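You operate a simulated robot arm through the tools that you are given. There is no shell and no other tool.

The job below is to be done with a simulated two-armed robot. You get a single attempt, and the scene is never put back.

TASK
Press the bush in two stages, 4 mm then 8 mm.
Fine: one stroke a stage, fingers clear of the ram; slide out; its block ends in the purple tray.

The check looks at the end state, three seconds after you hand in, the way a careful person would. Anything else that was tipped, shoved, dropped, spilled or broken makes it a failure.

THE ROBOT
Two 6-joint arms with two-finger parallel grippers on one trunk that stands fixed in place. Base frame: the origin is at the foot of the trunk, x ahead of it, y to its left, z up; the work surface is at about z = 800. Readings come in mm, degrees, newtons and seconds.
The left shoulder is at [60, 187, 1197], the right one opposite. With the tool pointing down near the work surface each hand reaches from about 100 to 600 mm from the base axis, measured 20 degrees to its own side. Payload 1.57 kg a hand.
Tool frame (each hand has its own): the origin (TCP) lies between the finger pads and is the grasp point; the fingertips stand 30 mm ahead of it; z points along the fingers, y is the line along which they close. Largest opening 110 mm; finger width 24, thickness 12; the body of the gripper, 48 by 112 mm, starts 78 mm behind the TCP.
Orientation is that of the tool frame in the base frame, as a unit quaternion [x, y, z, w]. With the fingers straight down and closing along the base's y, the tool's x points along the base's -x, its y along +y and its z along -z.

THE INTERFACE
- The arms move only by the tool arm_command. It takes "left_deltas", "right_deltas" or both (then of equal length, played together; a hand with none holds still); each is a list of rows, each an object of numbers (a shift or turn left out is 0, a gripper value left out holds the last): "dx", "dy", "dz": the shift along the base's x, y, z in cm; "wx", "wy", "wz": the turn, a rotation vector about the base's x, y, z in degrees; "jaw": the opening in per cent of the stroke, from 0 (shut) to 100 (fully open). In form: [{"dx": .., "dy": .., "dz": .., "wx": .., "wy": .., "wz": .., "jaw": ..}, ...]. A call has 1 to 20 rows; each row is the pose to reach, as a shift and turn from the pose commanded when the call began. A row lasts 0.2 s, in which the tool goes at most 50 mm and 8.6 degrees; a call with a longer step from one row to the next is refused whole, and so is a gripper value outside its range. A pose out of reach is approached as far as the arm can. The call stops where the force on the tool passes 40 N (or 10 N more than at its start, if that is more) or the arm is blocked; 0.2 s more then pass. Each finger travels about 153 mm/s and halts on what it meets, pressing with about 22 N; the grip force reading is that of the motor and also rises with nothing between the fingers. The clock runs only during rows and for 0.2 s after the last one: add rows that repeat a pose to give the fingers time. The reply holds the time, the measured pose of the TCP, the force on the tool along the base axes, the opening and the grip force, in the units named above and with some noise, with the torque about the TCP (base axes, N m) and any sound that the robot's microphone picked up.
- Cameras (640 x 400 px; columns grow to the right, rows downward): "scene" is now at [19.7, -5.6, 1738.9]; the picture's right is [-0.24, -0.97, 0.00], its down [-0.74, 0.18, -0.64] and it looks along [0.62, -0.15, -0.77] (base axes); focal length 363 px, centre (320, 200). "left" rides on the left gripper at [70, -16, -141] in its tool frame; the picture's right is [0.23, 0.97, 0.00], its down [-0.86, 0.20, -0.48] and it looks along [-0.47, 0.11, 0.88] (tool axes); focal length 222 px, centre (320, 200). "right" rides on the right gripper at [70, 16, -141] in its tool frame; the picture's right is [-0.23, 0.97, 0.00], its down [-0.85, -0.20, -0.48] and it looks along [-0.47, -0.11, 0.88] (tool axes); focal length 222 px, centre (320, 200). There is no depth. A picture from a camera that has moved, and an enlarged one, comes with that camera's place and axes in the base frame and with its lens. The place of the scene camera against the robot may be out by one fixed shift of up to 18 mm in any direction.
- capture(camera): a new picture of that camera. It takes no simulated time.
- slide_trunk(by): slides the trunk up (or, below 0, down) by that many mm; the arms and the scene camera ride with it, the base frame stays. It gives what a move gives, with no picture.
- pan_tilt(pan, tilt): turns the head with the scene camera to pan (to the left, within 86 degrees either way) and tilt (down, from -29 to 69), counted from straight ahead of the robot. It gives what a move gives.
- inspect(camera, box): a new picture of the part [left, top, right, bottom] of that camera's present view, enlarged. It takes no simulated time.
- close_job(): hands the job in; it is judged then, once.

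Places have to be worked out from the pictures, the camera data and where the tool is seen. Open the grippers and draw the arms clear of the work before you hand the job in, unless the task says otherwise.

The tools are called after "Emit:" as a command line: name --argument value ..., lists and objects as JSON in quotes. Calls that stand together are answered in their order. arm_command: Moves the arms, as the interface text tells. Its arguments: {"type":"object","properties":{"left_deltas":{"type":"array","items":{"type":"object","properties":{"dx":{"type":"number"},"dy":{"type":"number"},"dz":{"type":"number"},"wx":{"type":"number"},"wy":{"type":"number"},"wz":{"type":"number"},"jaw":{"type":"number"}}}},"right_deltas":{"type":"array","items":{"type":"object","properties":{"dx":{"type":"number"},"dy":{"type":"number"},"dz":{"type":"number"},"wx":{"type":"number"},"wy":{"type":"number"},"wz":{"type":"number"},"jaw":{"type":"number"}}}}},"required":[]} The other tools are called the same way: slide_trunk (by) moves the trunk up or down; pan_tilt (pan, tilt) turns the head that bears the scene camera; capture (camera) takes a picture; inspect (camera, box) takes an enlarged picture of a part of a camera's view; close_job () hands the job in.

At the start:

```text
time: 0.0
left_eef_pos: [444.4, 149.1, 1292.9]
left_tool_rot: [0.0, 1.0, -0.001, 0.0]
left_force: [-0.6, 0.5, 0.5]
left_torque: [0.0, 0.04, -0.01]
left_grip_width: 110.2
left_grip_force: 0.0
right_eef_pos: [354.1, -200.8, 1371.0]
right_tool_rot: [0.001, 1.0, 0.0, 0.0]
right_force: [0.4, 0.0, 0.3]
right_torque: [0.02, -0.02, -0.05]
right_grip_width: 110.0
right_grip_force: 0.0
trunk travel left (down, up): [-825.0, 165.0]
head pan, tilt (commanded): [-13.7, 50.0]
```

scene: 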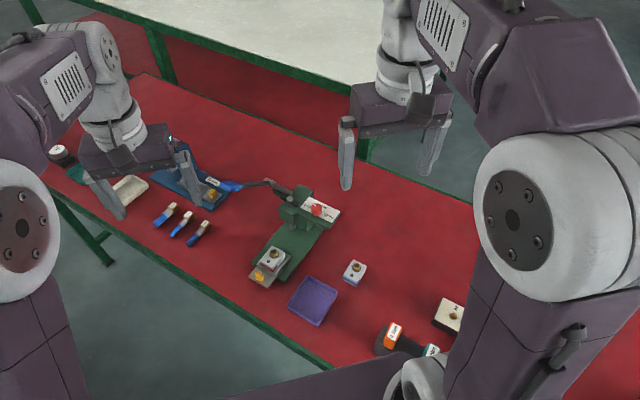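
right: 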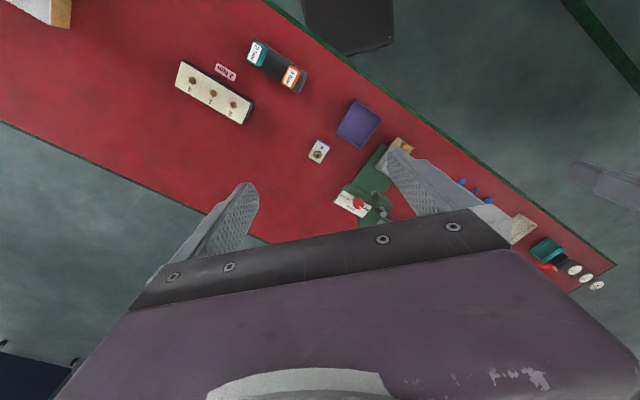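
left: 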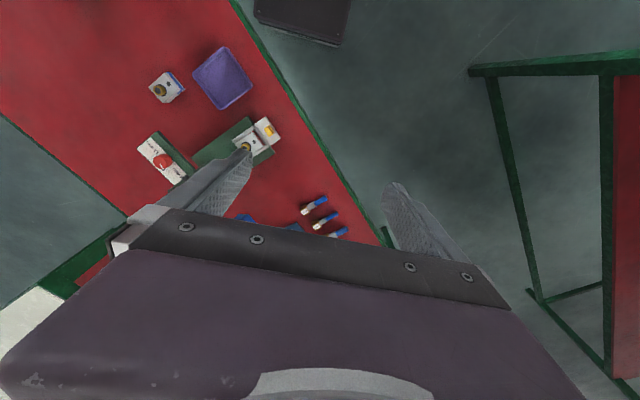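

The pictures show a green bench press with a lever, a slide carrying a block, a purple tray, a second block, and other tools. I start by enlarging the middle of the scene view.

Emit:
inspect --camera "scene" --box '[220, 160, 400, 340]'

Emit:
inspect --camera "scene" --box '[40, 120, 240, 260]'

Emit:
inspect --camera "right" --box '[300, 80, 460, 240]'

Emit:
inspect --camera "left" --box '[120, 30, 320, 230]'

Emit:
inspect --camera "right" --box '[160, 20, 330, 140]'

```text
2.22 times, centred on (310, 250) of scene
camera zoom: at [19.7, -5.6, 1738.9], right [-0.24, -0.97, 0.0], down [-0.74, 0.18, -0.64], along [0.62, -0.15, -0.77], focal length 807 px, centre (342, 89)
```

zoom: 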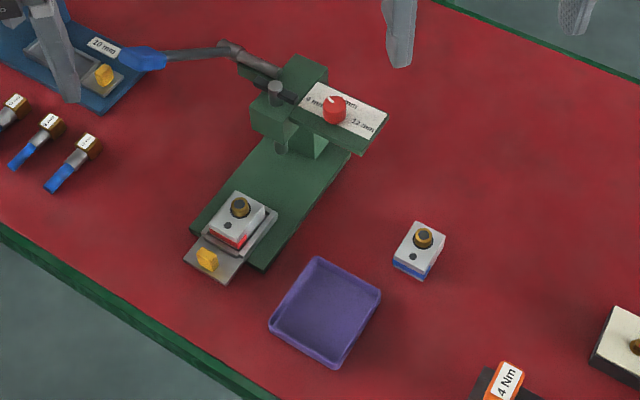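

```text
2.86 times, centred on (140, 190) of scene
camera zoom: at [19.7, -5.6, 1738.9], right [-0.24, -0.97, 0.0], down [-0.74, 0.18, -0.64], along [0.62, -0.15, -0.77], focal length 1038 px, centre (834, 229)
```

zoom: 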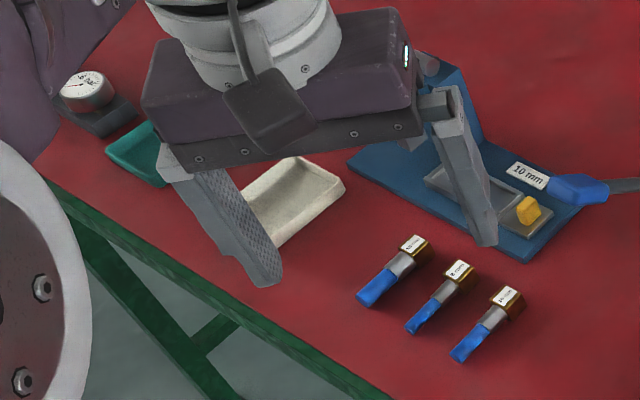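

```text
2.50 times, centred on (380, 160) of right
camera zoom: at [284.7, -183.1, 1512.1], right [0.23, 0.97, 0.0], down [0.85, -0.2, 0.48], along [0.47, -0.11, -0.88], focal length 555 px, centre (170, 300)
```

zoom: 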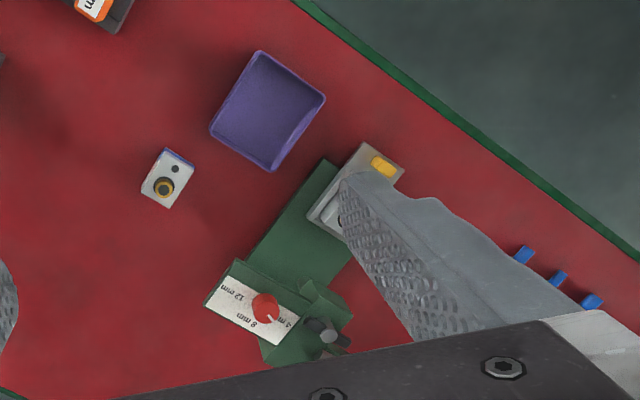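

```text
2.00 times, centred on (220, 130) of left
camera zoom: at [373.8, 132.6, 1434.0], right [-0.23, 0.97, 0.0], down [0.86, 0.2, 0.48], along [0.47, 0.11, -0.88], focal length 444 px, centre (520, 340)
```

zoom: 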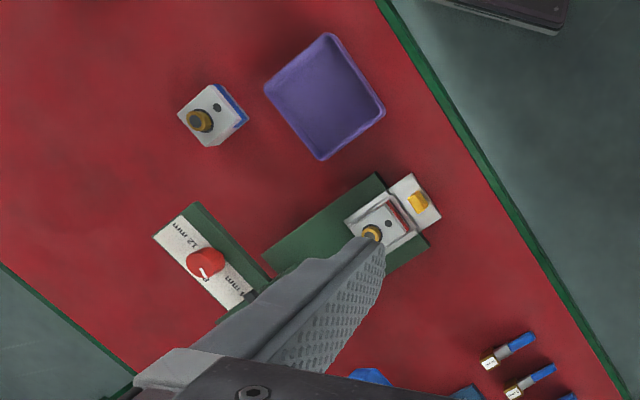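

```text
3.33 times, centred on (245, 80) of right
camera zoom: at [284.7, -183.1, 1512.1], right [0.23, 0.97, 0.0], down [0.85, -0.2, 0.48], along [0.47, -0.11, -0.88], focal length 740 px, centre (570, 600)
```

zoom: 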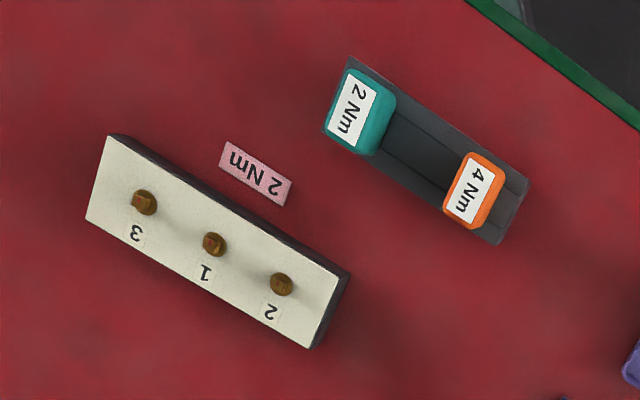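

The press seems to have a stop dial (4/8/12 mm), a raised lever and the slide out with a red-marked block in it. I move the left hand over toward the press, staying high, to get a clear view from its camera and to uncover the blue fixture for the scene camera.

Emit:
arm_command --left_deltas '[{"dy": -4}, {"dy": -8}, {"dy": -11, "dx": 2}, {"dy": -11, "dx": 2}]'

Emit:
capture --camera "left"

Emit:
capture --camera "scene"

```text
time: 1.0
left_eef_pos: [465.8, 40.0, 1292.9]
left_tool_rot: [0.0, 1.0, 0.0, -0.001]
left_force: [0.2, 1.0, 0.0]
left_torque: [-0.02, -0.01, -0.01]
left_grip_width: 109.9
left_grip_force: 0.0
right_eef_pos: [353.5, -199.8, 1371.4]
right_tool_rot: [0.0, 1.0, -0.001, 0.0]
right_force: [0.3, 0.3, -0.9]
right_torque: [0.0, 0.02, -0.02]
right_grip_width: 109.8
right_grip_force: 0.0
trunk travel left (down, up): [-825.0, 165.0]
head pan, tilt (commanded): [-13.7, 50.0]
```

```text
taken
camera left: at [395.1, 23.6, 1435.1], right [-0.23, 0.97, 0.0], down [0.86, 0.2, 0.48], along [0.47, 0.11, -0.88], focal length 222 px, centre (320, 200)
```

left: 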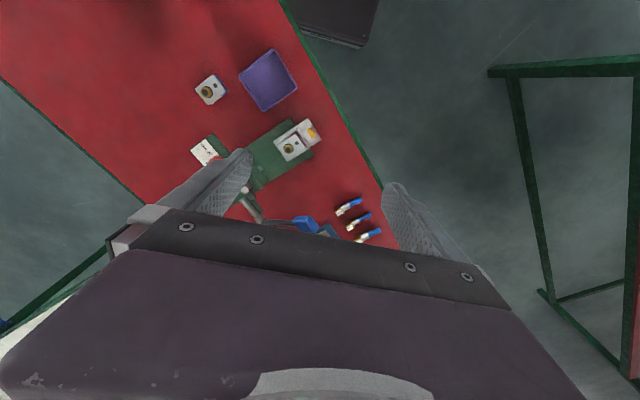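

```text
taken
camera scene: at [19.5, -5.0, 1738.9], right [-0.24, -0.97, 0.0], down [-0.74, 0.18, -0.64], along [0.62, -0.15, -0.77], focal length 363 px, centre (320, 200)
```

scene: 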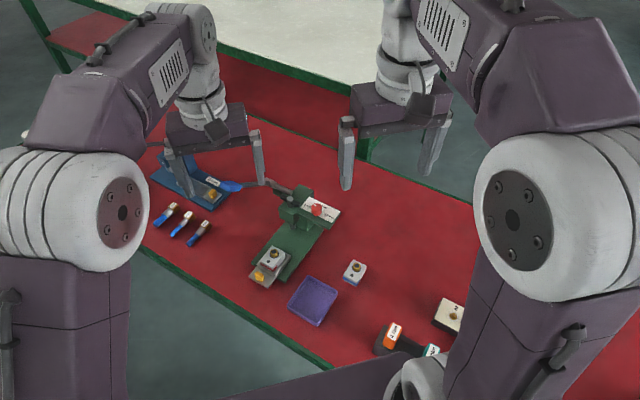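

I enlarge the press region in both views to see the lever, the dial pointer and the slide.

Emit:
inspect --camera "left" --box '[180, 80, 340, 240]'

Emit:
inspect --camera "scene" --box '[260, 170, 350, 240]'

Emit:
inspect --camera "scene" --box '[140, 140, 290, 250]'

Emit:
inspect --camera "scene" --box '[240, 230, 380, 330]'

```text
2.50 times, centred on (260, 160) of left
camera zoom: at [395.1, 23.6, 1435.1], right [-0.23, 0.97, 0.0], down [0.86, 0.2, 0.48], along [0.47, 0.11, -0.88], focal length 555 px, centre (470, 300)
```

zoom: 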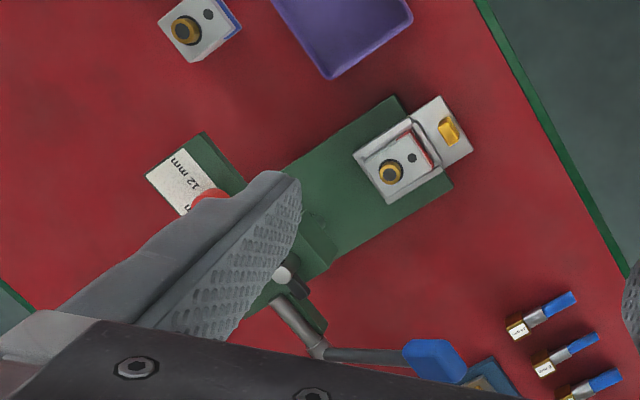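

```text
5.71 times, centred on (305, 205) of scene
camera zoom: at [19.5, -5.0, 1738.9], right [-0.24, -0.97, 0.0], down [-0.74, 0.18, -0.64], along [0.62, -0.15, -0.77], focal length 2075 px, centre (406, 171)
```

zoom: 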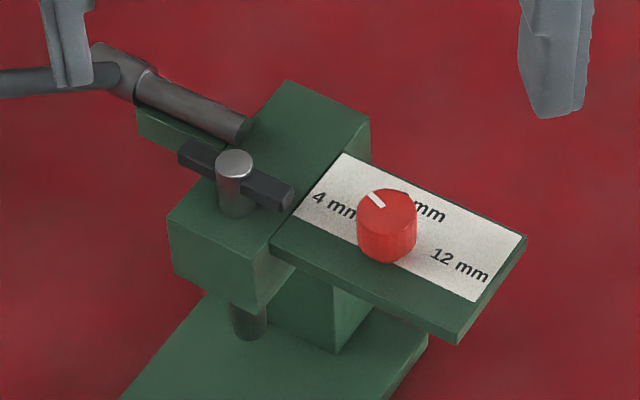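

```text
3.64 times, centred on (215, 195) of scene
camera zoom: at [19.5, -5.0, 1738.9], right [-0.24, -0.97, 0.0], down [-0.74, 0.18, -0.64], along [0.62, -0.15, -0.77], focal length 1321 px, centre (702, 218)
```

zoom: 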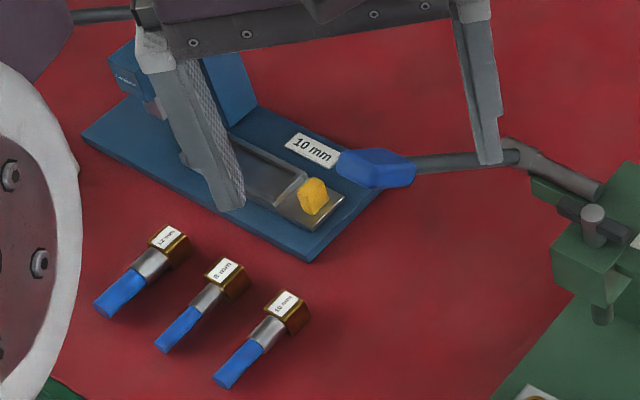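

```text
4.00 times, centred on (310, 280) of scene
camera zoom: at [19.5, -5.0, 1738.9], right [-0.24, -0.97, 0.0], down [-0.74, 0.18, -0.64], along [0.62, -0.15, -0.77], focal length 1453 px, centre (360, -120)
```

zoom: 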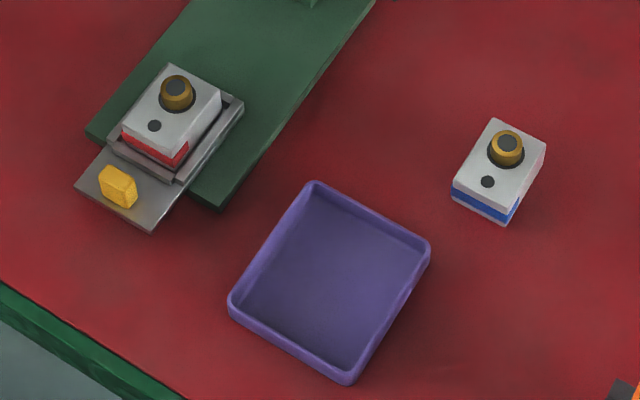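

The dial's pointer needs a closer look, as do the bushes. I bring the right hand down over the dial at a safe height (fingertips about 1100, head top about 960).

Emit:
arm_command --right_deltas '[{"dx": 3, "dy": 0.4, "dz": -3}, {"dx": 6, "dy": 0.8, "dz": -6}, {"dx": 9, "dy": 1.2, "dz": -9}, {"dx": 12, "dy": 1.6, "dz": -12}, {"dx": 15, "dy": 2, "dz": -15}, {"dx": 18, "dy": 2.4, "dz": -18}, {"dx": 20, "dy": 2.8, "dz": -21}, {"dx": 20, "dy": 2.8, "dz": -23}]'

Emit:
capture --camera "right"

Emit:
inspect --camera "right" --box '[220, 80, 420, 220]'

```text
time: 2.8
left_eef_pos: [466.8, 40.0, 1291.8]
left_tool_rot: [0.0, 1.0, 0.0, 0.0]
left_force: [0.4, 1.0, 0.9]
left_torque: [0.02, 0.0, -0.03]
left_grip_width: 110.2
left_grip_force: 0.1
right_eef_pos: [551.7, -170.2, 1140.0]
right_tool_rot: [0.0, 1.0, -0.001, 0.0]
right_force: [-1.0, -1.2, -0.1]
right_torque: [0.0, -0.01, 0.01]
right_grip_width: 110.1
right_grip_force: 0.1
trunk travel left (down, up): [-825.0, 165.0]
head pan, tilt (commanded): [-13.7, 50.0]
```

```text
taken
camera right: at [482.4, -153.6, 1281.4], right [0.23, 0.97, 0.0], down [0.85, -0.2, 0.48], along [0.47, -0.11, -0.88], focal length 222 px, centre (320, 200)
```

right: 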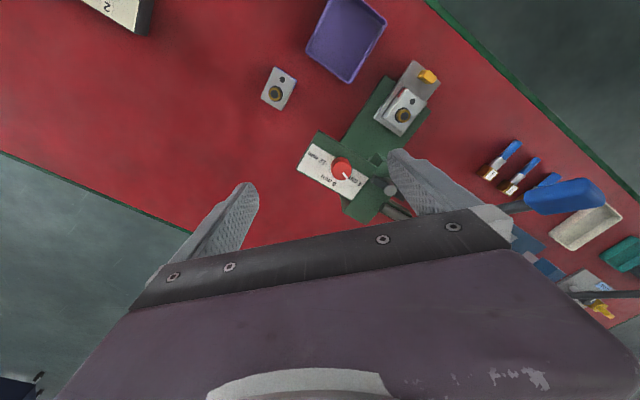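

```text
2.86 times, centred on (320, 150) of right
camera zoom: at [482.4, -153.6, 1281.4], right [0.23, 0.97, 0.0], down [0.85, -0.2, 0.48], along [0.47, -0.11, -0.88], focal length 635 px, centre (320, 343)
```

zoom: 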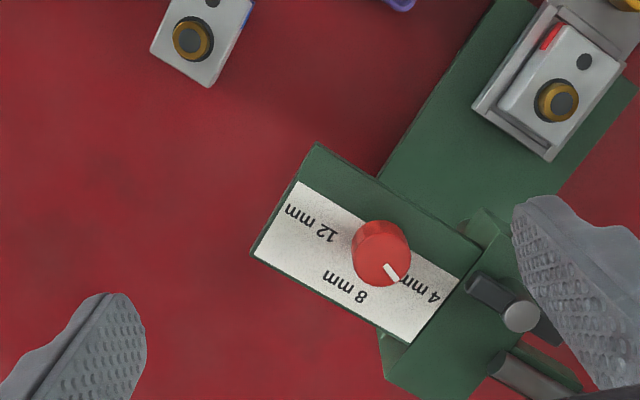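

The pointer seems to lie near the 4 mm mark but I need to be sure. I zoom in tighter on the dial.

Emit:
inspect --camera "right" --box '[290, 125, 380, 205]'

Emit:
inspect --camera "right" --box '[370, 50, 450, 130]'

Emit:
inspect --camera "right" --box '[250, 50, 330, 120]'

Emit:
inspect --camera "scene" --box '[270, 170, 350, 230]'

```text
5.00 times, centred on (335, 165) of right
camera zoom: at [482.4, -153.6, 1281.4], right [0.23, 0.97, 0.0], down [0.85, -0.2, 0.48], along [0.47, -0.11, -0.88], focal length 1111 px, centre (245, 375)
```

zoom: 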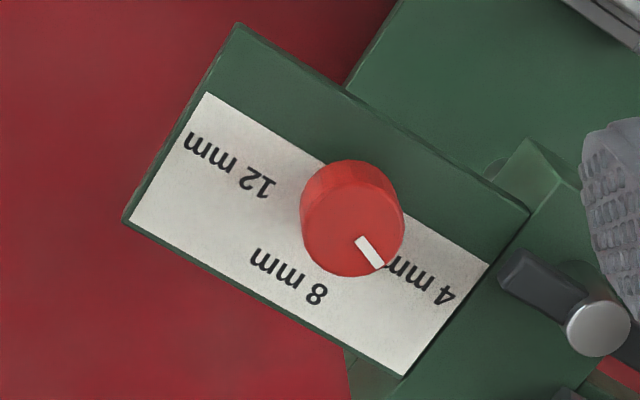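

```text
5.00 times, centred on (410, 90) of right
camera zoom: at [482.4, -153.6, 1281.4], right [0.23, 0.97, 0.0], down [0.85, -0.2, 0.48], along [0.47, -0.11, -0.88], focal length 1111 px, centre (-130, 750)
```

zoom: 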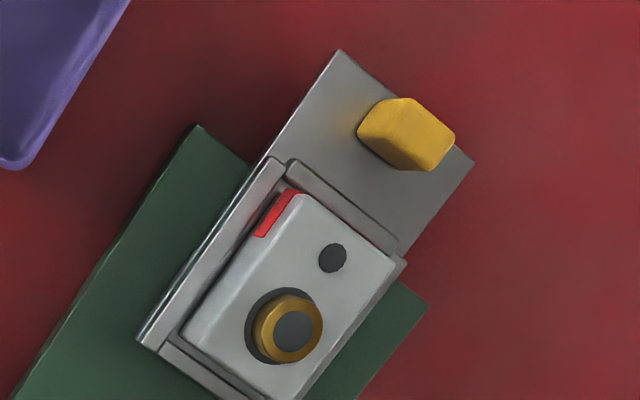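

```text
5.71 times, centred on (290, 85) of right
camera zoom: at [482.4, -153.6, 1281.4], right [0.23, 0.97, 0.0], down [0.85, -0.2, 0.48], along [0.47, -0.11, -0.88], focal length 1269 px, centre (491, 857)
```

zoom: 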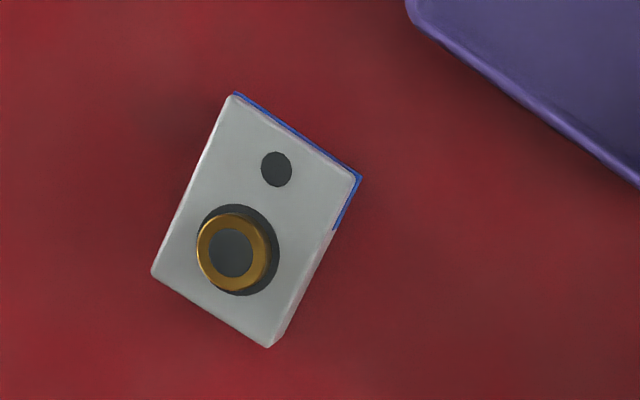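

```text
6.67 times, centred on (310, 200) of scene
camera zoom: at [19.8, -5.7, 1739.0], right [-0.24, -0.97, 0.0], down [-0.74, 0.18, -0.64], along [0.62, -0.15, -0.77], focal length 2421 px, centre (387, 200)
```

zoom: 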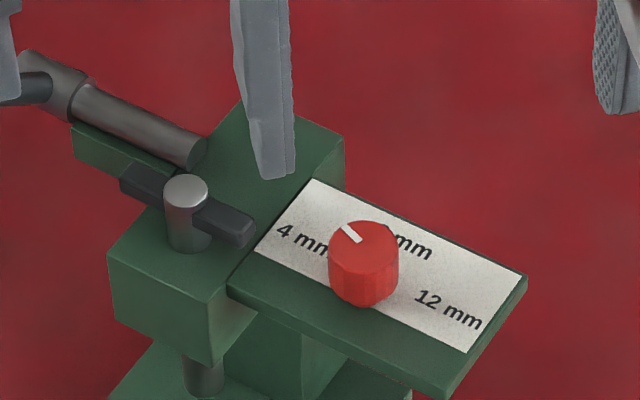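

The pointer lies along about 22° in the base plane, which fits the 4 mm label. Triangulated: ram top near (645,-87,992), bush near (576,-21,850), and handle near (634,54,1090). I bring the left hand nearer to see the lever and its pivot.

Emit:
arm_command --left_deltas '[{"dx": 4, "dz": -2}, {"dx": 8, "dz": -4}, {"dx": 11.5, "dz": -7}, {"dx": 11.5, "dz": -9}, {"dx": 11.5, "dz": -9}]'

Emit:
capture --camera "left"

Emit:
inspect --camera "left" --box '[200, 60, 400, 220]'

```text
time: 4.0
left_eef_pos: [561.5, 45.5, 1198.8]
left_tool_rot: [0.0, 1.0, 0.0, 0.0]
left_force: [0.1, 0.2, -0.3]
left_torque: [0.0, 0.01, -0.01]
left_grip_width: 110.0
left_grip_force: 0.1
left hand out of reach, approached as far as the arm can: row 2, 3, 4, 5
right_eef_pos: [551.9, -169.9, 1140.8]
right_tool_rot: [0.0, 1.0, 0.0, 0.0]
right_force: [0.0, -0.8, -0.2]
right_torque: [0.04, 0.04, 0.0]
right_grip_width: 110.2
right_grip_force: 0.0
trunk travel left (down, up): [-825.0, 165.0]
head pan, tilt (commanded): [-13.7, 50.0]
```

```text
taken
camera left: at [490.7, 29.3, 1339.7], right [-0.23, 0.97, 0.0], down [0.86, 0.2, 0.48], along [0.46, 0.11, -0.88], focal length 222 px, centre (320, 200)
```

left: 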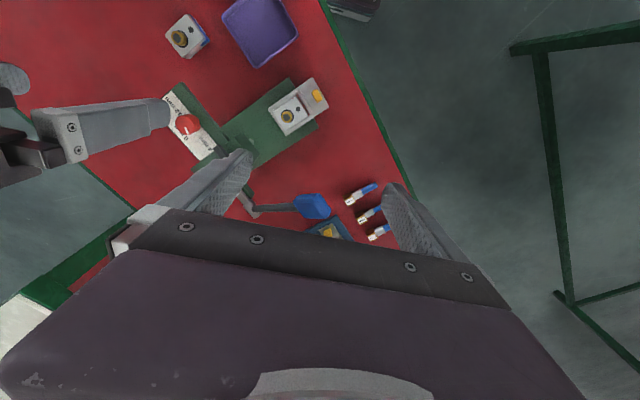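

```text
2.50 times, centred on (300, 140) of left
camera zoom: at [490.7, 29.3, 1339.7], right [-0.23, 0.97, 0.0], down [0.86, 0.2, 0.48], along [0.46, 0.11, -0.88], focal length 555 px, centre (370, 350)
```

zoom: 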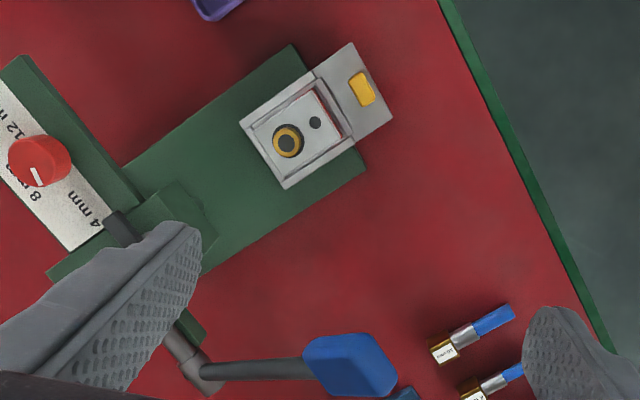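

The left arm's reach with the tool straight down ends near x=561 here, so I'll need tilted approaches. The press is yawed about 45°, so I back the left hand off and turn it -45° about z so its fingers will close across the slide axis.

Emit:
arm_command --left_deltas '[{"dx": -3, "dy": 1.5, "wz": -7.5}, {"dx": -6, "dy": 3, "wz": -15}, {"dx": -9, "dy": 4.5, "wz": -22.5}, {"dx": -11, "dy": 6, "wz": -30}, {"dx": -11, "dy": 7, "wz": -37.5}, {"dx": -11, "dy": 7, "wz": -45}, {"dx": -11, "dy": 7, "wz": -45}]'

Emit:
capture --camera "left"

```text
time: 5.6
left_eef_pos: [448.4, 115.3, 1197.2]
left_tool_rot: [0.384, 0.923, 0.0, 0.0]
left_force: [0.0, 0.1, -0.6]
left_torque: [0.04, -0.01, 0.0]
left_grip_width: 110.0
left_grip_force: 0.0
right_eef_pos: [551.3, -170.1, 1140.6]
right_tool_rot: [0.0, 1.0, 0.001, 0.001]
right_force: [-0.9, -0.4, 0.3]
right_torque: [-0.02, -0.02, 0.0]
right_grip_width: 109.9
right_grip_force: 0.1
trunk travel left (down, up): [-825.0, 165.0]
head pan, tilt (commanded): [-13.7, 50.0]
```

```text
taken
camera left: at [386.7, 153.0, 1339.7], right [0.53, 0.85, 0.0], down [0.74, -0.46, 0.48], along [0.41, -0.25, -0.88], focal length 222 px, centre (320, 200)
```

left: 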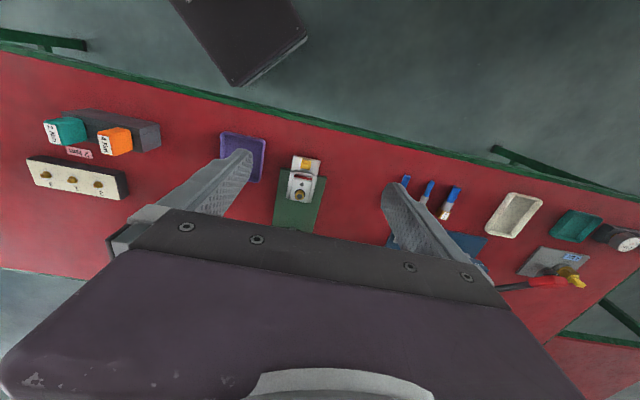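

Now the tool is turned to face the press squarely. I tilt it 30° forward (fingers toward the press) and lower it in front of the press for a front view of ram, slide and lever.

Emit:
arm_command --left_deltas '[{"dz": -3, "wx": -5.3, "wy": -5.3}, {"dz": -7, "wx": -10.6, "wy": -10.6}, {"dz": -11, "wx": -15.9, "wy": -15.9}, {"dz": -15, "wx": -21.2, "wy": -21.2}, {"dz": -17, "dy": 1, "wx": -21.2, "wy": -21.2}, {"dz": -17, "dy": 1, "wx": -21.2, "wy": -21.2}]'

Emit:
capture --camera "left"

Emit:
inspect --camera "left" --box '[220, 60, 420, 220]'

Emit:
capture --camera "scene"

```text
time: 7.0
left_eef_pos: [446.5, 125.1, 1030.0]
left_tool_rot: [0.37, 0.893, -0.099, 0.238]
left_force: [0.5, -0.2, 0.2]
left_torque: [-0.02, 0.05, 0.0]
left_grip_width: 110.0
left_grip_force: 0.0
right_eef_pos: [552.0, -171.6, 1141.7]
right_tool_rot: [0.0, 1.0, 0.0, 0.001]
right_force: [0.2, 0.1, -0.1]
right_torque: [0.01, -0.03, 0.0]
right_grip_width: 110.2
right_grip_force: 0.1
trunk travel left (down, up): [-825.0, 165.0]
head pan, tilt (commanded): [-13.7, 50.0]
```

```text
taken
camera left: at [342.2, 205.0, 1118.7], right [0.55, 0.83, -0.11], down [0.5, -0.21, 0.84], along [0.67, -0.52, -0.53], focal length 222 px, centre (320, 200)
```

left: 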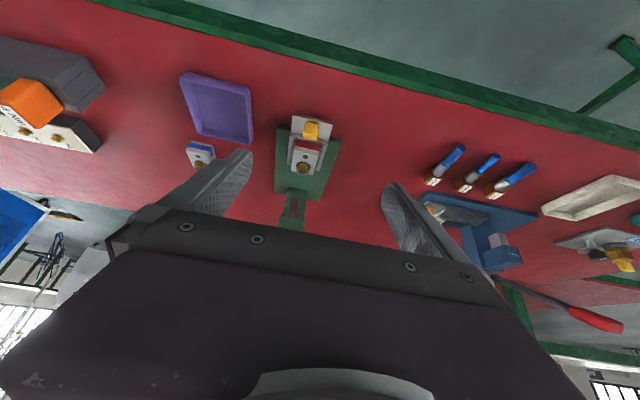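

```text
2.50 times, centred on (320, 140) of left
camera zoom: at [342.2, 205.0, 1118.7], right [0.55, 0.83, -0.11], down [0.5, -0.21, 0.84], along [0.67, -0.52, -0.53], focal length 555 px, centre (320, 350)
```

zoom: 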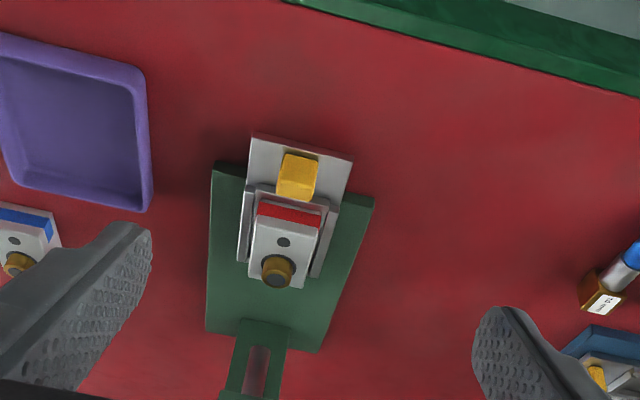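

```text
taken
camera scene: at [19.3, -6.1, 1738.9], right [-0.24, -0.97, 0.0], down [-0.74, 0.18, -0.64], along [0.62, -0.15, -0.77], focal length 363 px, centre (320, 200)
```

scene: 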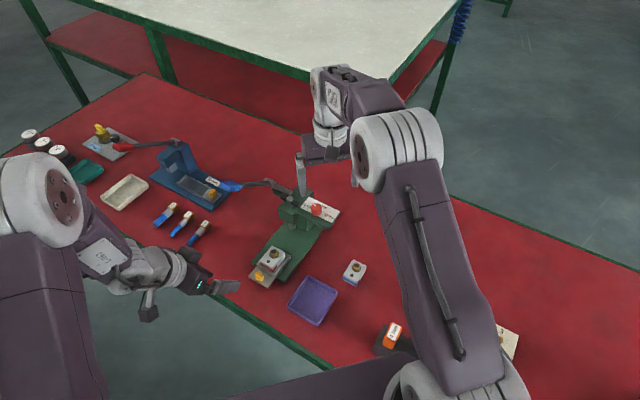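

The scene view is now less obstructed. I zoom in on the press, the lever and the neighbouring fixtures.

Emit:
inspect --camera "scene" --box '[200, 160, 350, 290]'

Emit:
inspect --camera "scene" --box '[10, 110, 250, 260]'

```text
3.08 times, centred on (275, 225) of scene
camera zoom: at [19.3, -6.1, 1738.9], right [-0.24, -0.97, 0.0], down [-0.74, 0.18, -0.64], along [0.62, -0.15, -0.77], focal length 1118 px, centre (458, 123)
```

zoom: 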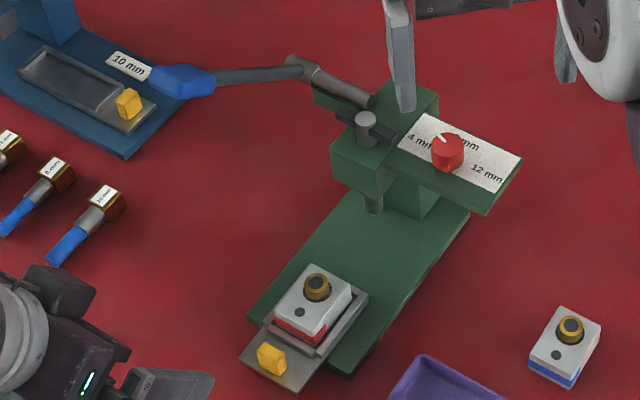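

```text
2.67 times, centred on (130, 185) of scene
camera zoom: at [19.3, -6.1, 1738.9], right [-0.24, -0.97, 0.0], down [-0.74, 0.18, -0.64], along [0.62, -0.15, -0.77], focal length 968 px, centre (827, 240)
```

zoom: 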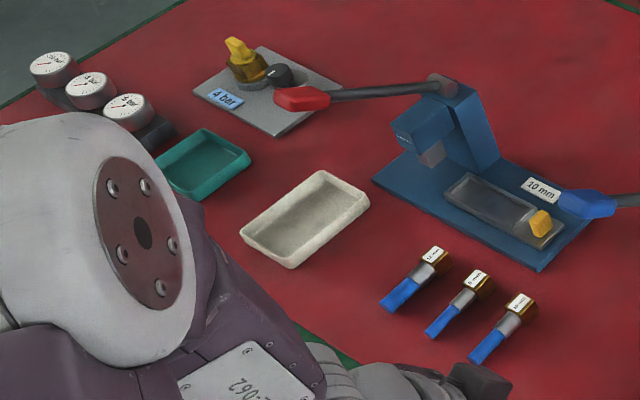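

The plate top of the slide comes out near z=820 and the yellow knob at about (524,27,835). I move the left hand to a pre-grasp pose in front of the knob, with the jaws partly closed.

Emit:
arm_command --left_deltas '[{"dx": 1.1, "dy": -1.6, "dz": -2.6, "jaw": 55}, {"dx": 2.1, "dy": -3.1, "dz": -5.2, "jaw": 55}, {"dx": 3.2, "dy": -4.7, "dz": -7.8, "jaw": 55}, {"dx": 4.15, "dy": -6.2, "dz": -10.4, "jaw": 55}, {"dx": 4.15, "dy": -6.2, "dz": -10.4, "jaw": 55}]'

Emit:
inspect --camera "left" --box '[200, 40, 440, 240]'

Emit:
inspect --camera "scene" --box '[180, 180, 340, 300]'

```text
time: 8.2
left_eef_pos: [490.4, 63.1, 925.7]
left_tool_rot: [0.369, 0.892, -0.099, 0.239]
left_force: [-0.3, -0.1, 0.4]
left_torque: [0.03, 0.01, 0.02]
left_grip_width: 60.5
left_grip_force: 0.1
right_eef_pos: [550.4, -170.8, 1140.0]
right_tool_rot: [0.0, 1.0, 0.0, 0.0]
right_force: [0.5, 0.7, 0.2]
right_torque: [0.01, -0.01, 0.0]
right_grip_width: 110.1
right_grip_force: 0.0
trunk travel left (down, up): [-825.0, 165.0]
head pan, tilt (commanded): [-13.7, 50.0]
```

```text
2.00 times, centred on (320, 140) of left
camera zoom: at [385.2, 144.0, 1014.2], right [0.55, 0.83, -0.11], down [0.5, -0.21, 0.84], along [0.67, -0.52, -0.53], focal length 444 px, centre (320, 320)
```

zoom: 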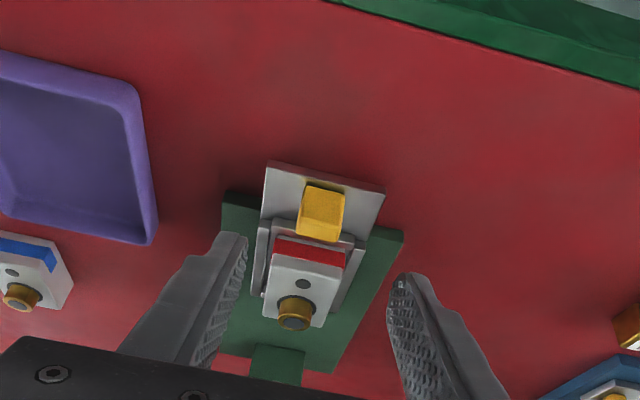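

```text
3.33 times, centred on (260, 240) of scene
camera zoom: at [19.4, -5.4, 1738.9], right [-0.24, -0.97, 0.0], down [-0.74, 0.18, -0.64], along [0.62, -0.15, -0.77], focal length 1211 px, centre (520, 67)
```

zoom: 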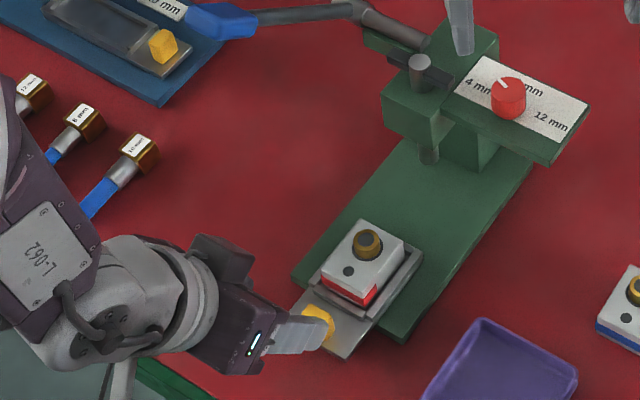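

The knob is centred between the fingers within a couple of mm. I advance along the tool axis and stop just short of the full depth to look.

Emit:
arm_command --left_deltas '[{"dx": 0.7, "dy": -0.75, "dz": -2}, {"dx": 1.4, "dy": -1.5, "dz": -4}, {"dx": 2.1, "dy": -2.25, "dz": -6}, {"dx": 2.1, "dy": -2.25, "dz": -6}]'

Emit:
inspect --camera "left" --box '[220, 60, 420, 220]'

Emit:
inspect --camera "scene" --box '[210, 210, 330, 300]'

```text
time: 9.2
left_eef_pos: [510.8, 40.8, 864.3]
left_tool_rot: [0.369, 0.892, -0.098, 0.24]
left_force: [-0.4, 0.5, 0.1]
left_torque: [-0.02, 0.02, 0.01]
left_grip_width: 60.5
left_grip_force: 0.1
right_eef_pos: [551.7, -171.1, 1140.3]
right_tool_rot: [0.0, 1.0, 0.0, 0.0]
right_force: [0.1, 0.2, -0.9]
right_torque: [-0.01, -0.02, -0.04]
right_grip_width: 110.0
right_grip_force: 0.0
trunk travel left (down, up): [-825.0, 165.0]
head pan, tilt (commanded): [-13.7, 50.0]
```

```text
2.50 times, centred on (320, 140) of left
camera zoom: at [406.3, 121.7, 953.6], right [0.55, 0.83, -0.11], down [0.5, -0.21, 0.84], along [0.67, -0.52, -0.53], focal length 555 px, centre (320, 350)
```

zoom: 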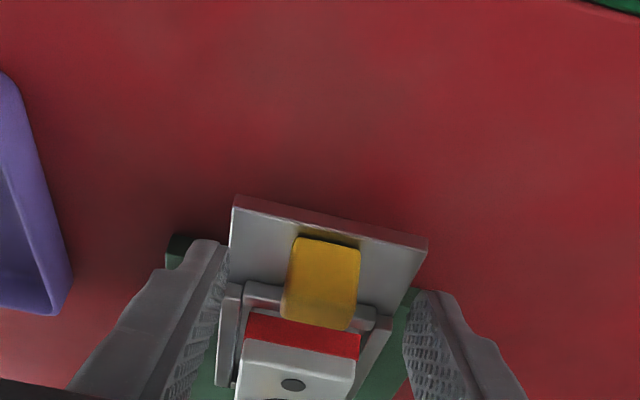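

```text
4.44 times, centred on (270, 255) of scene
camera zoom: at [20.0, -5.6, 1738.9], right [-0.24, -0.97, 0.0], down [-0.74, 0.18, -0.64], along [0.62, -0.15, -0.77], focal length 1614 px, centre (542, -44)
```

zoom: 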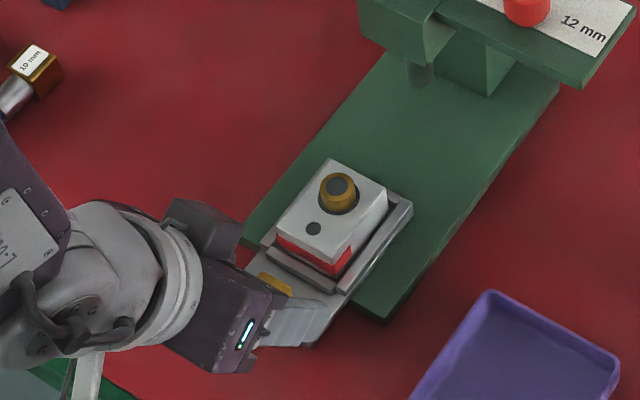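

Alignment is good and clear of the nest walls. I go the last 7 mm in, then close on the knob.

Emit:
arm_command --left_deltas '[{"dx": 0.3, "dy": -0.27, "dz": -0.65}, {"dx": 0.3, "dy": -0.27, "dz": -0.65}, {"dx": 0.3, "dy": -0.27, "dz": -0.65, "jaw": 5}, {"dx": 0.3, "dy": -0.27, "dz": -0.65, "jaw": 5}, {"dx": 0.3, "dy": -0.27, "dz": -0.65, "jaw": 5}]'

Emit:
inspect --camera "left" --box '[220, 60, 420, 220]'

Emit:
inspect --camera "scene" --box '[210, 210, 330, 300]'

```text
time: 10.4
left_eef_pos: [514.5, 37.2, 858.6]
left_tool_rot: [0.369, 0.893, -0.1, 0.24]
left_force: [2.3, 0.8, -1.1]
left_torque: [-0.05, -0.19, 0.05]
left_grip_width: 23.8
left_grip_force: 35.8
right_eef_pos: [551.6, -170.3, 1140.8]
right_tool_rot: [0.0, 1.0, 0.0, -0.001]
right_force: [-0.1, 0.8, -1.1]
right_torque: [0.01, 0.02, 0.0]
right_grip_width: 110.0
right_grip_force: 0.1
trunk travel left (down, up): [-825.0, 165.0]
head pan, tilt (commanded): [-13.7, 50.0]
```

```text
2.50 times, centred on (320, 140) of left
camera zoom: at [409.2, 118.8, 947.4], right [0.55, 0.83, -0.11], down [0.5, -0.21, 0.84], along [0.67, -0.52, -0.53], focal length 555 px, centre (320, 350)
```

zoom: 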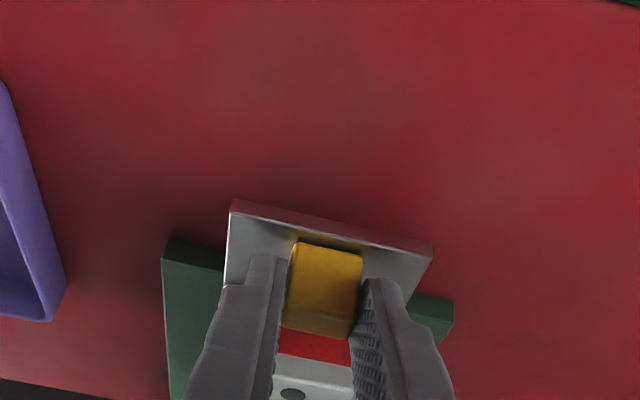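

```text
4.44 times, centred on (270, 255) of scene
camera zoom: at [20.4, -5.4, 1738.9], right [-0.24, -0.97, 0.0], down [-0.74, 0.18, -0.64], along [0.62, -0.15, -0.77], focal length 1614 px, centre (542, -44)
```

zoom: 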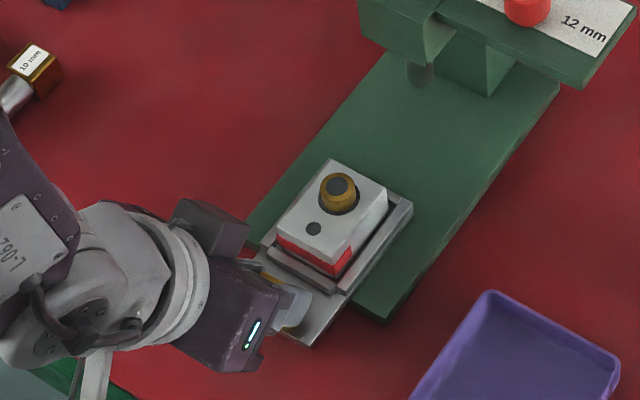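

The knob is gripped (24 mm). I push the slide inward along (0.707, -0.707), 60 mm first, watching the force.

Emit:
arm_command --left_deltas '[{"dx": 0.5, "dy": -0.5}, {"dx": 1.0, "dy": -1.0}, {"dx": 1.6, "dy": -1.6}, {"dx": 2.2, "dy": -2.2}, {"dx": 2.8, "dy": -2.8}, {"dx": 3.4, "dy": -3.4}, {"dx": 3.9, "dy": -3.9}, {"dx": 4.24, "dy": -4.24}]'

Emit:
inspect --camera "scene" --box '[220, 170, 340, 290]'

Emit:
inspect --camera "left" --box '[220, 60, 420, 220]'

```text
time: 12.2
left_eef_pos: [555.8, -3.4, 858.7]
left_tool_rot: [0.37, 0.892, -0.099, 0.239]
left_force: [-2.0, -3.6, 4.1]
left_torque: [-0.88, -0.65, -0.04]
left_grip_width: 23.6
left_grip_force: 36.0
right_eef_pos: [550.9, -171.3, 1141.6]
right_tool_rot: [0.001, 1.0, 0.0, 0.0]
right_force: [-0.8, 0.0, 0.5]
right_torque: [-0.02, 0.04, -0.05]
right_grip_width: 109.7
right_grip_force: 0.0
trunk travel left (down, up): [-825.0, 165.0]
head pan, tilt (commanded): [-13.7, 50.0]
```

```text
3.33 times, centred on (280, 230) of scene
camera zoom: at [18.2, -6.1, 1738.9], right [-0.24, -0.97, 0.0], down [-0.74, 0.18, -0.64], along [0.62, -0.15, -0.77], focal length 1211 px, centre (453, 100)
```

zoom: 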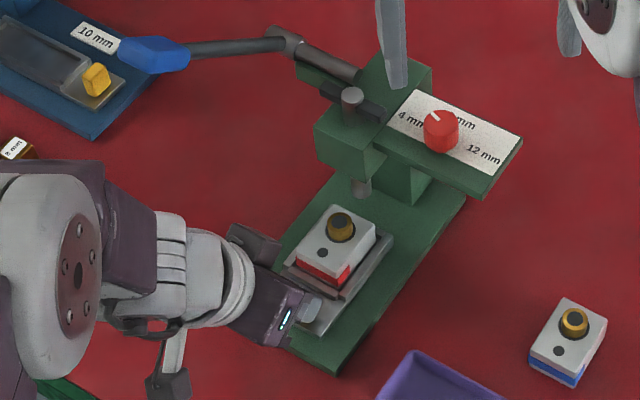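

```text
2.50 times, centred on (320, 140) of left
camera zoom: at [451.6, 76.5, 947.1], right [0.55, 0.83, -0.11], down [0.5, -0.21, 0.84], along [0.67, -0.52, -0.53], focal length 555 px, centre (320, 350)
```

zoom: 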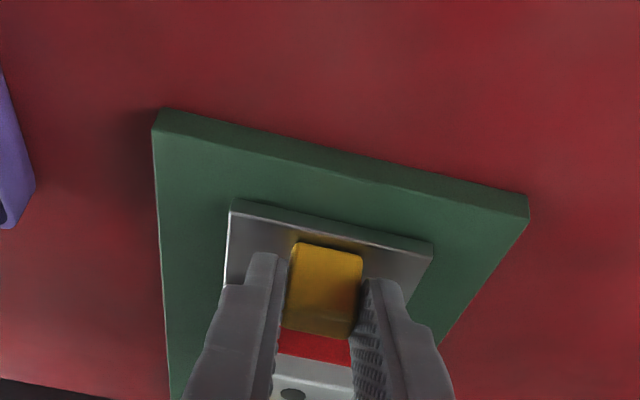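

The slide follows cleanly. I push on another 25 mm, then in finer steps to find the stop.

Emit:
arm_command --left_deltas '[{"dx": 0.5, "dy": -0.5}, {"dx": 1.0, "dy": -1.0}, {"dx": 1.4, "dy": -1.4}, {"dx": 1.7, "dy": -1.7}, {"dx": 1.9, "dy": -1.9}, {"dx": 2.1, "dy": -2.1}]'

Emit:
inspect --camera "scene" --box '[240, 170, 340, 270]'

```text
time: 13.6
left_eef_pos: [578.4, -26.2, 858.8]
left_tool_rot: [0.369, 0.892, -0.099, 0.239]
left_force: [-2.7, -3.4, 5.6]
left_torque: [-0.4, -0.24, 0.03]
left_grip_width: 24.1
left_grip_force: 36.2
right_eef_pos: [551.0, -170.4, 1141.5]
right_tool_rot: [-0.001, 1.0, 0.0, 0.001]
right_force: [0.5, 0.1, -0.7]
right_torque: [-0.01, -0.02, 0.01]
right_grip_width: 109.8
right_grip_force: 0.1
trunk travel left (down, up): [-825.0, 165.0]
head pan, tilt (commanded): [-13.7, 50.0]
```

```text
4.00 times, centred on (290, 220) of scene
camera zoom: at [18.3, -6.6, 1738.9], right [-0.24, -0.97, 0.0], down [-0.74, 0.18, -0.64], along [0.62, -0.15, -0.77], focal length 1453 px, centre (440, 120)
```

zoom: 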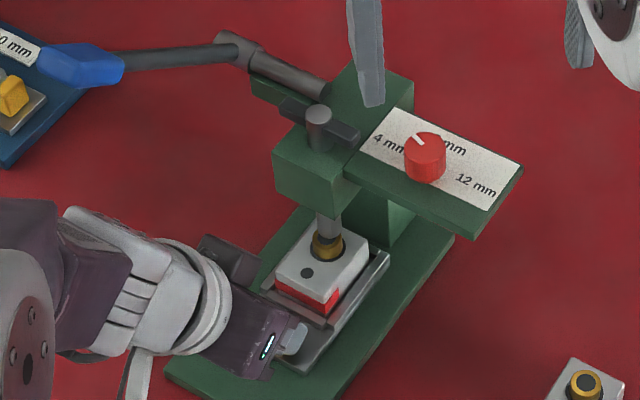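

About 90 mm of travel so far and the bush is nearly under the ram. I continue in 2 mm steps to feel for the end stop.

Emit:
arm_command --left_deltas '[{"dx": 0.14, "dy": -0.14}, {"dx": 0.28, "dy": -0.28}, {"dx": 0.42, "dy": -0.42}]'

Emit:
inspect --camera "scene" --box '[240, 170, 340, 270]'

```text
time: 14.4
left_eef_pos: [581.4, -29.7, 859.0]
left_tool_rot: [0.371, 0.892, -0.099, 0.239]
left_force: [-5.4, -0.7, 8.1]
left_torque: [0.32, 0.28, 0.0]
left_grip_width: 23.9
left_grip_force: 35.6
right_eef_pos: [549.0, -170.5, 1141.5]
right_tool_rot: [0.0, 1.0, 0.0, 0.001]
right_force: [0.6, -0.2, -0.1]
right_torque: [-0.03, 0.0, -0.03]
right_grip_width: 110.0
right_grip_force: 0.2
trunk travel left (down, up): [-825.0, 165.0]
head pan, tilt (commanded): [-13.7, 50.0]
```

```text
4.00 times, centred on (290, 220) of scene
camera zoom: at [17.1, -5.5, 1739.0], right [-0.24, -0.97, 0.0], down [-0.74, 0.18, -0.64], along [0.63, -0.15, -0.77], focal length 1453 px, centre (440, 120)
```

zoom: 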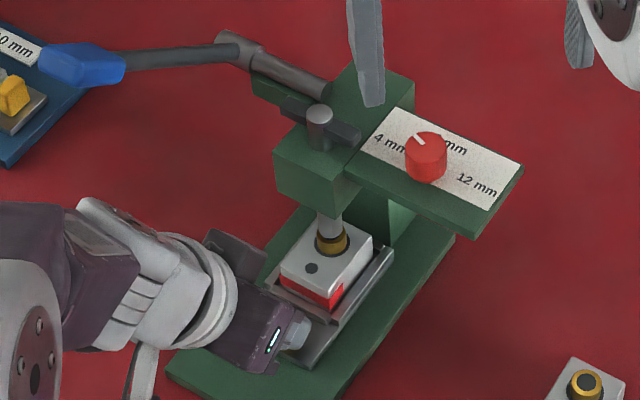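

The reaction is rising a little; I nudge a few more mm to confirm whether this is the stop.

Emit:
arm_command --left_deltas '[{"dx": 0.14, "dy": -0.14}, {"dx": 0.28, "dy": -0.28}, {"dx": 0.28, "dy": -0.28}]'

Emit:
inspect --camera "scene" --box '[260, 185, 340, 255]'

```text
time: 15.2
left_eef_pos: [582.7, -31.8, 858.2]
left_tool_rot: [0.369, 0.893, -0.1, 0.239]
left_force: [-17.4, 14.9, 4.0]
left_torque: [0.6, 0.12, -0.06]
left_grip_width: 24.0
left_grip_force: 35.9
right_eef_pos: [549.3, -168.6, 1142.9]
right_tool_rot: [0.0, 1.0, 0.0, 0.003]
right_force: [0.2, 0.2, 0.7]
right_torque: [0.03, 0.01, 0.03]
right_grip_width: 110.1
right_grip_force: 0.1
trunk travel left (down, up): [-825.0, 165.0]
head pan, tilt (commanded): [-13.7, 50.0]
```

```text
5.71 times, centred on (300, 220) of scene
camera zoom: at [14.7, -1.6, 1738.9], right [-0.24, -0.97, 0.0], down [-0.74, 0.18, -0.65], along [0.63, -0.15, -0.76], focal length 2075 px, centre (434, 86)
```

zoom: 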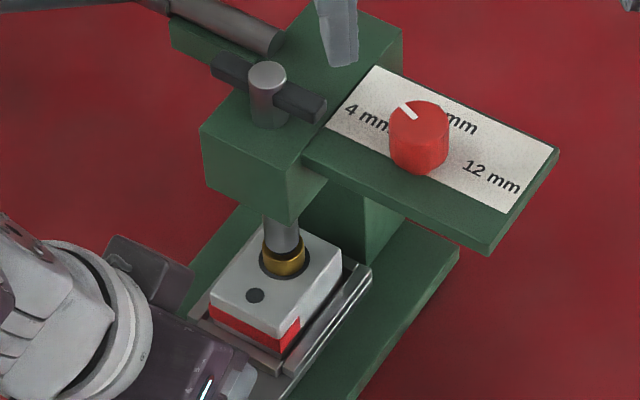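

The end stop is reached (about 23 N reaction after 96 mm of travel) and the bush is under the ram. I relax the push by 2 mm, open the jaws and draw back along the tool axis.

Emit:
arm_command --left_deltas '[{"dx": -0.17, "dy": 0.17}, {"dx": -0.17, "dy": 0.17, "jaw": 50}, {"dx": -0.17, "dy": 0.17, "jaw": 50}, {"dx": -0.9, "dy": 0.9, "dz": 1.7, "jaw": 50}, {"dx": -2.3, "dy": 2.3, "dz": 5.2, "jaw": 50}, {"dx": -4, "dy": 4, "dz": 8.5, "jaw": 50}, {"dx": -4, "dy": 4, "dz": 8.5, "jaw": 50}]'

Emit:
inspect --camera "left" --box '[200, 40, 440, 240]'

Emit:
inspect --camera "scene" --box '[230, 160, 350, 280]'

```text
time: 16.8
left_eef_pos: [547.6, 7.7, 944.4]
left_tool_rot: [0.369, 0.893, -0.099, 0.238]
left_force: [-0.5, 0.1, -0.9]
left_torque: [0.02, 0.03, 0.0]
left_grip_width: 55.0
left_grip_force: 0.0
right_eef_pos: [551.7, -171.5, 1140.4]
right_tool_rot: [0.0, 1.0, 0.0, -0.001]
right_force: [0.3, -0.3, 0.4]
right_torque: [-0.02, 0.0, 0.01]
right_grip_width: 110.0
right_grip_force: 0.1
trunk travel left (down, up): [-825.0, 165.0]
head pan, tilt (commanded): [-13.7, 50.0]
```

```text
2.00 times, centred on (320, 140) of left
camera zoom: at [442.2, 88.7, 1032.3], right [0.55, 0.83, -0.11], down [0.5, -0.21, 0.84], along [0.67, -0.52, -0.53], focal length 444 px, centre (320, 320)
```

zoom: 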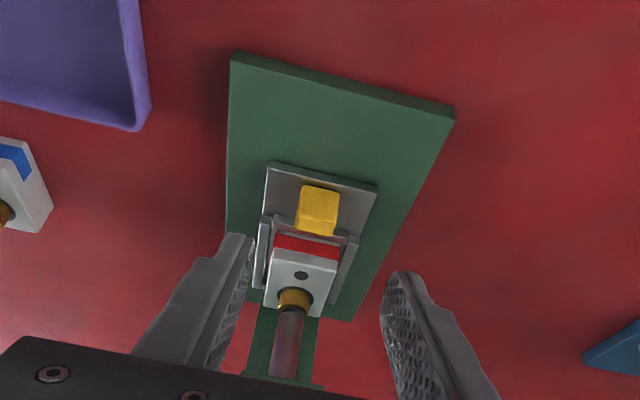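

```text
3.33 times, centred on (290, 220) of scene
camera zoom: at [20.7, -6.1, 1738.9], right [-0.24, -0.97, 0.0], down [-0.74, 0.18, -0.64], along [0.62, -0.15, -0.77], focal length 1211 px, centre (420, 133)
```

zoom: 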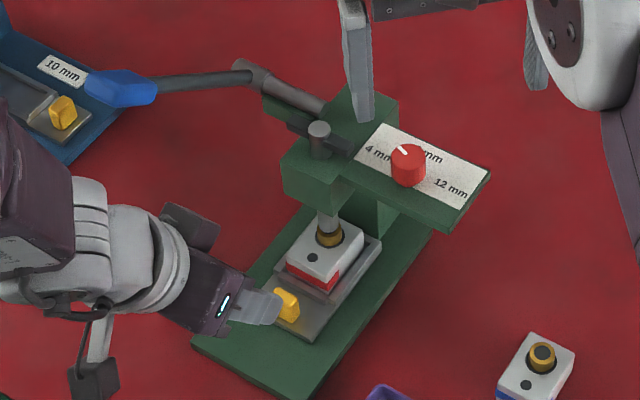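

The slide is home and the ram stands over the bush. Before the stroke I re-check the dial pointer very closely with the right camera.

Emit:
inspect --camera "right" --box '[312, 145, 376, 195]'

Emit:
inspect --camera "scene" --box '[295, 185, 345, 220]'

```text
8.00 times, centred on (344, 170) of right
camera zoom: at [482.8, -154.0, 1281.6], right [0.23, 0.97, 0.0], down [0.85, -0.2, 0.48], along [0.47, -0.11, -0.88], focal length 1777 px, centre (128, 440)
```

zoom: 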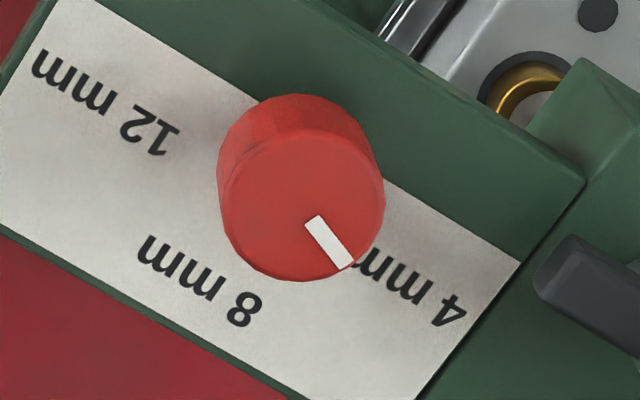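

```text
11.43 times, centred on (320, 202) of scene
camera zoom: at [20.7, -6.1, 1738.9], right [-0.24, -0.97, 0.0], down [-0.74, 0.18, -0.64], along [0.62, -0.15, -0.77], focal length 4150 px, centre (320, 171)
```

zoom: 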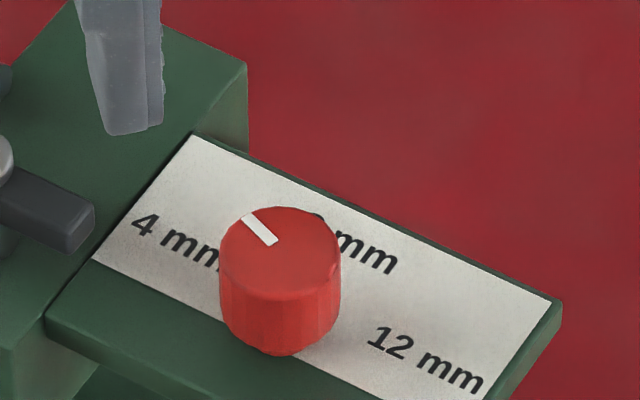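

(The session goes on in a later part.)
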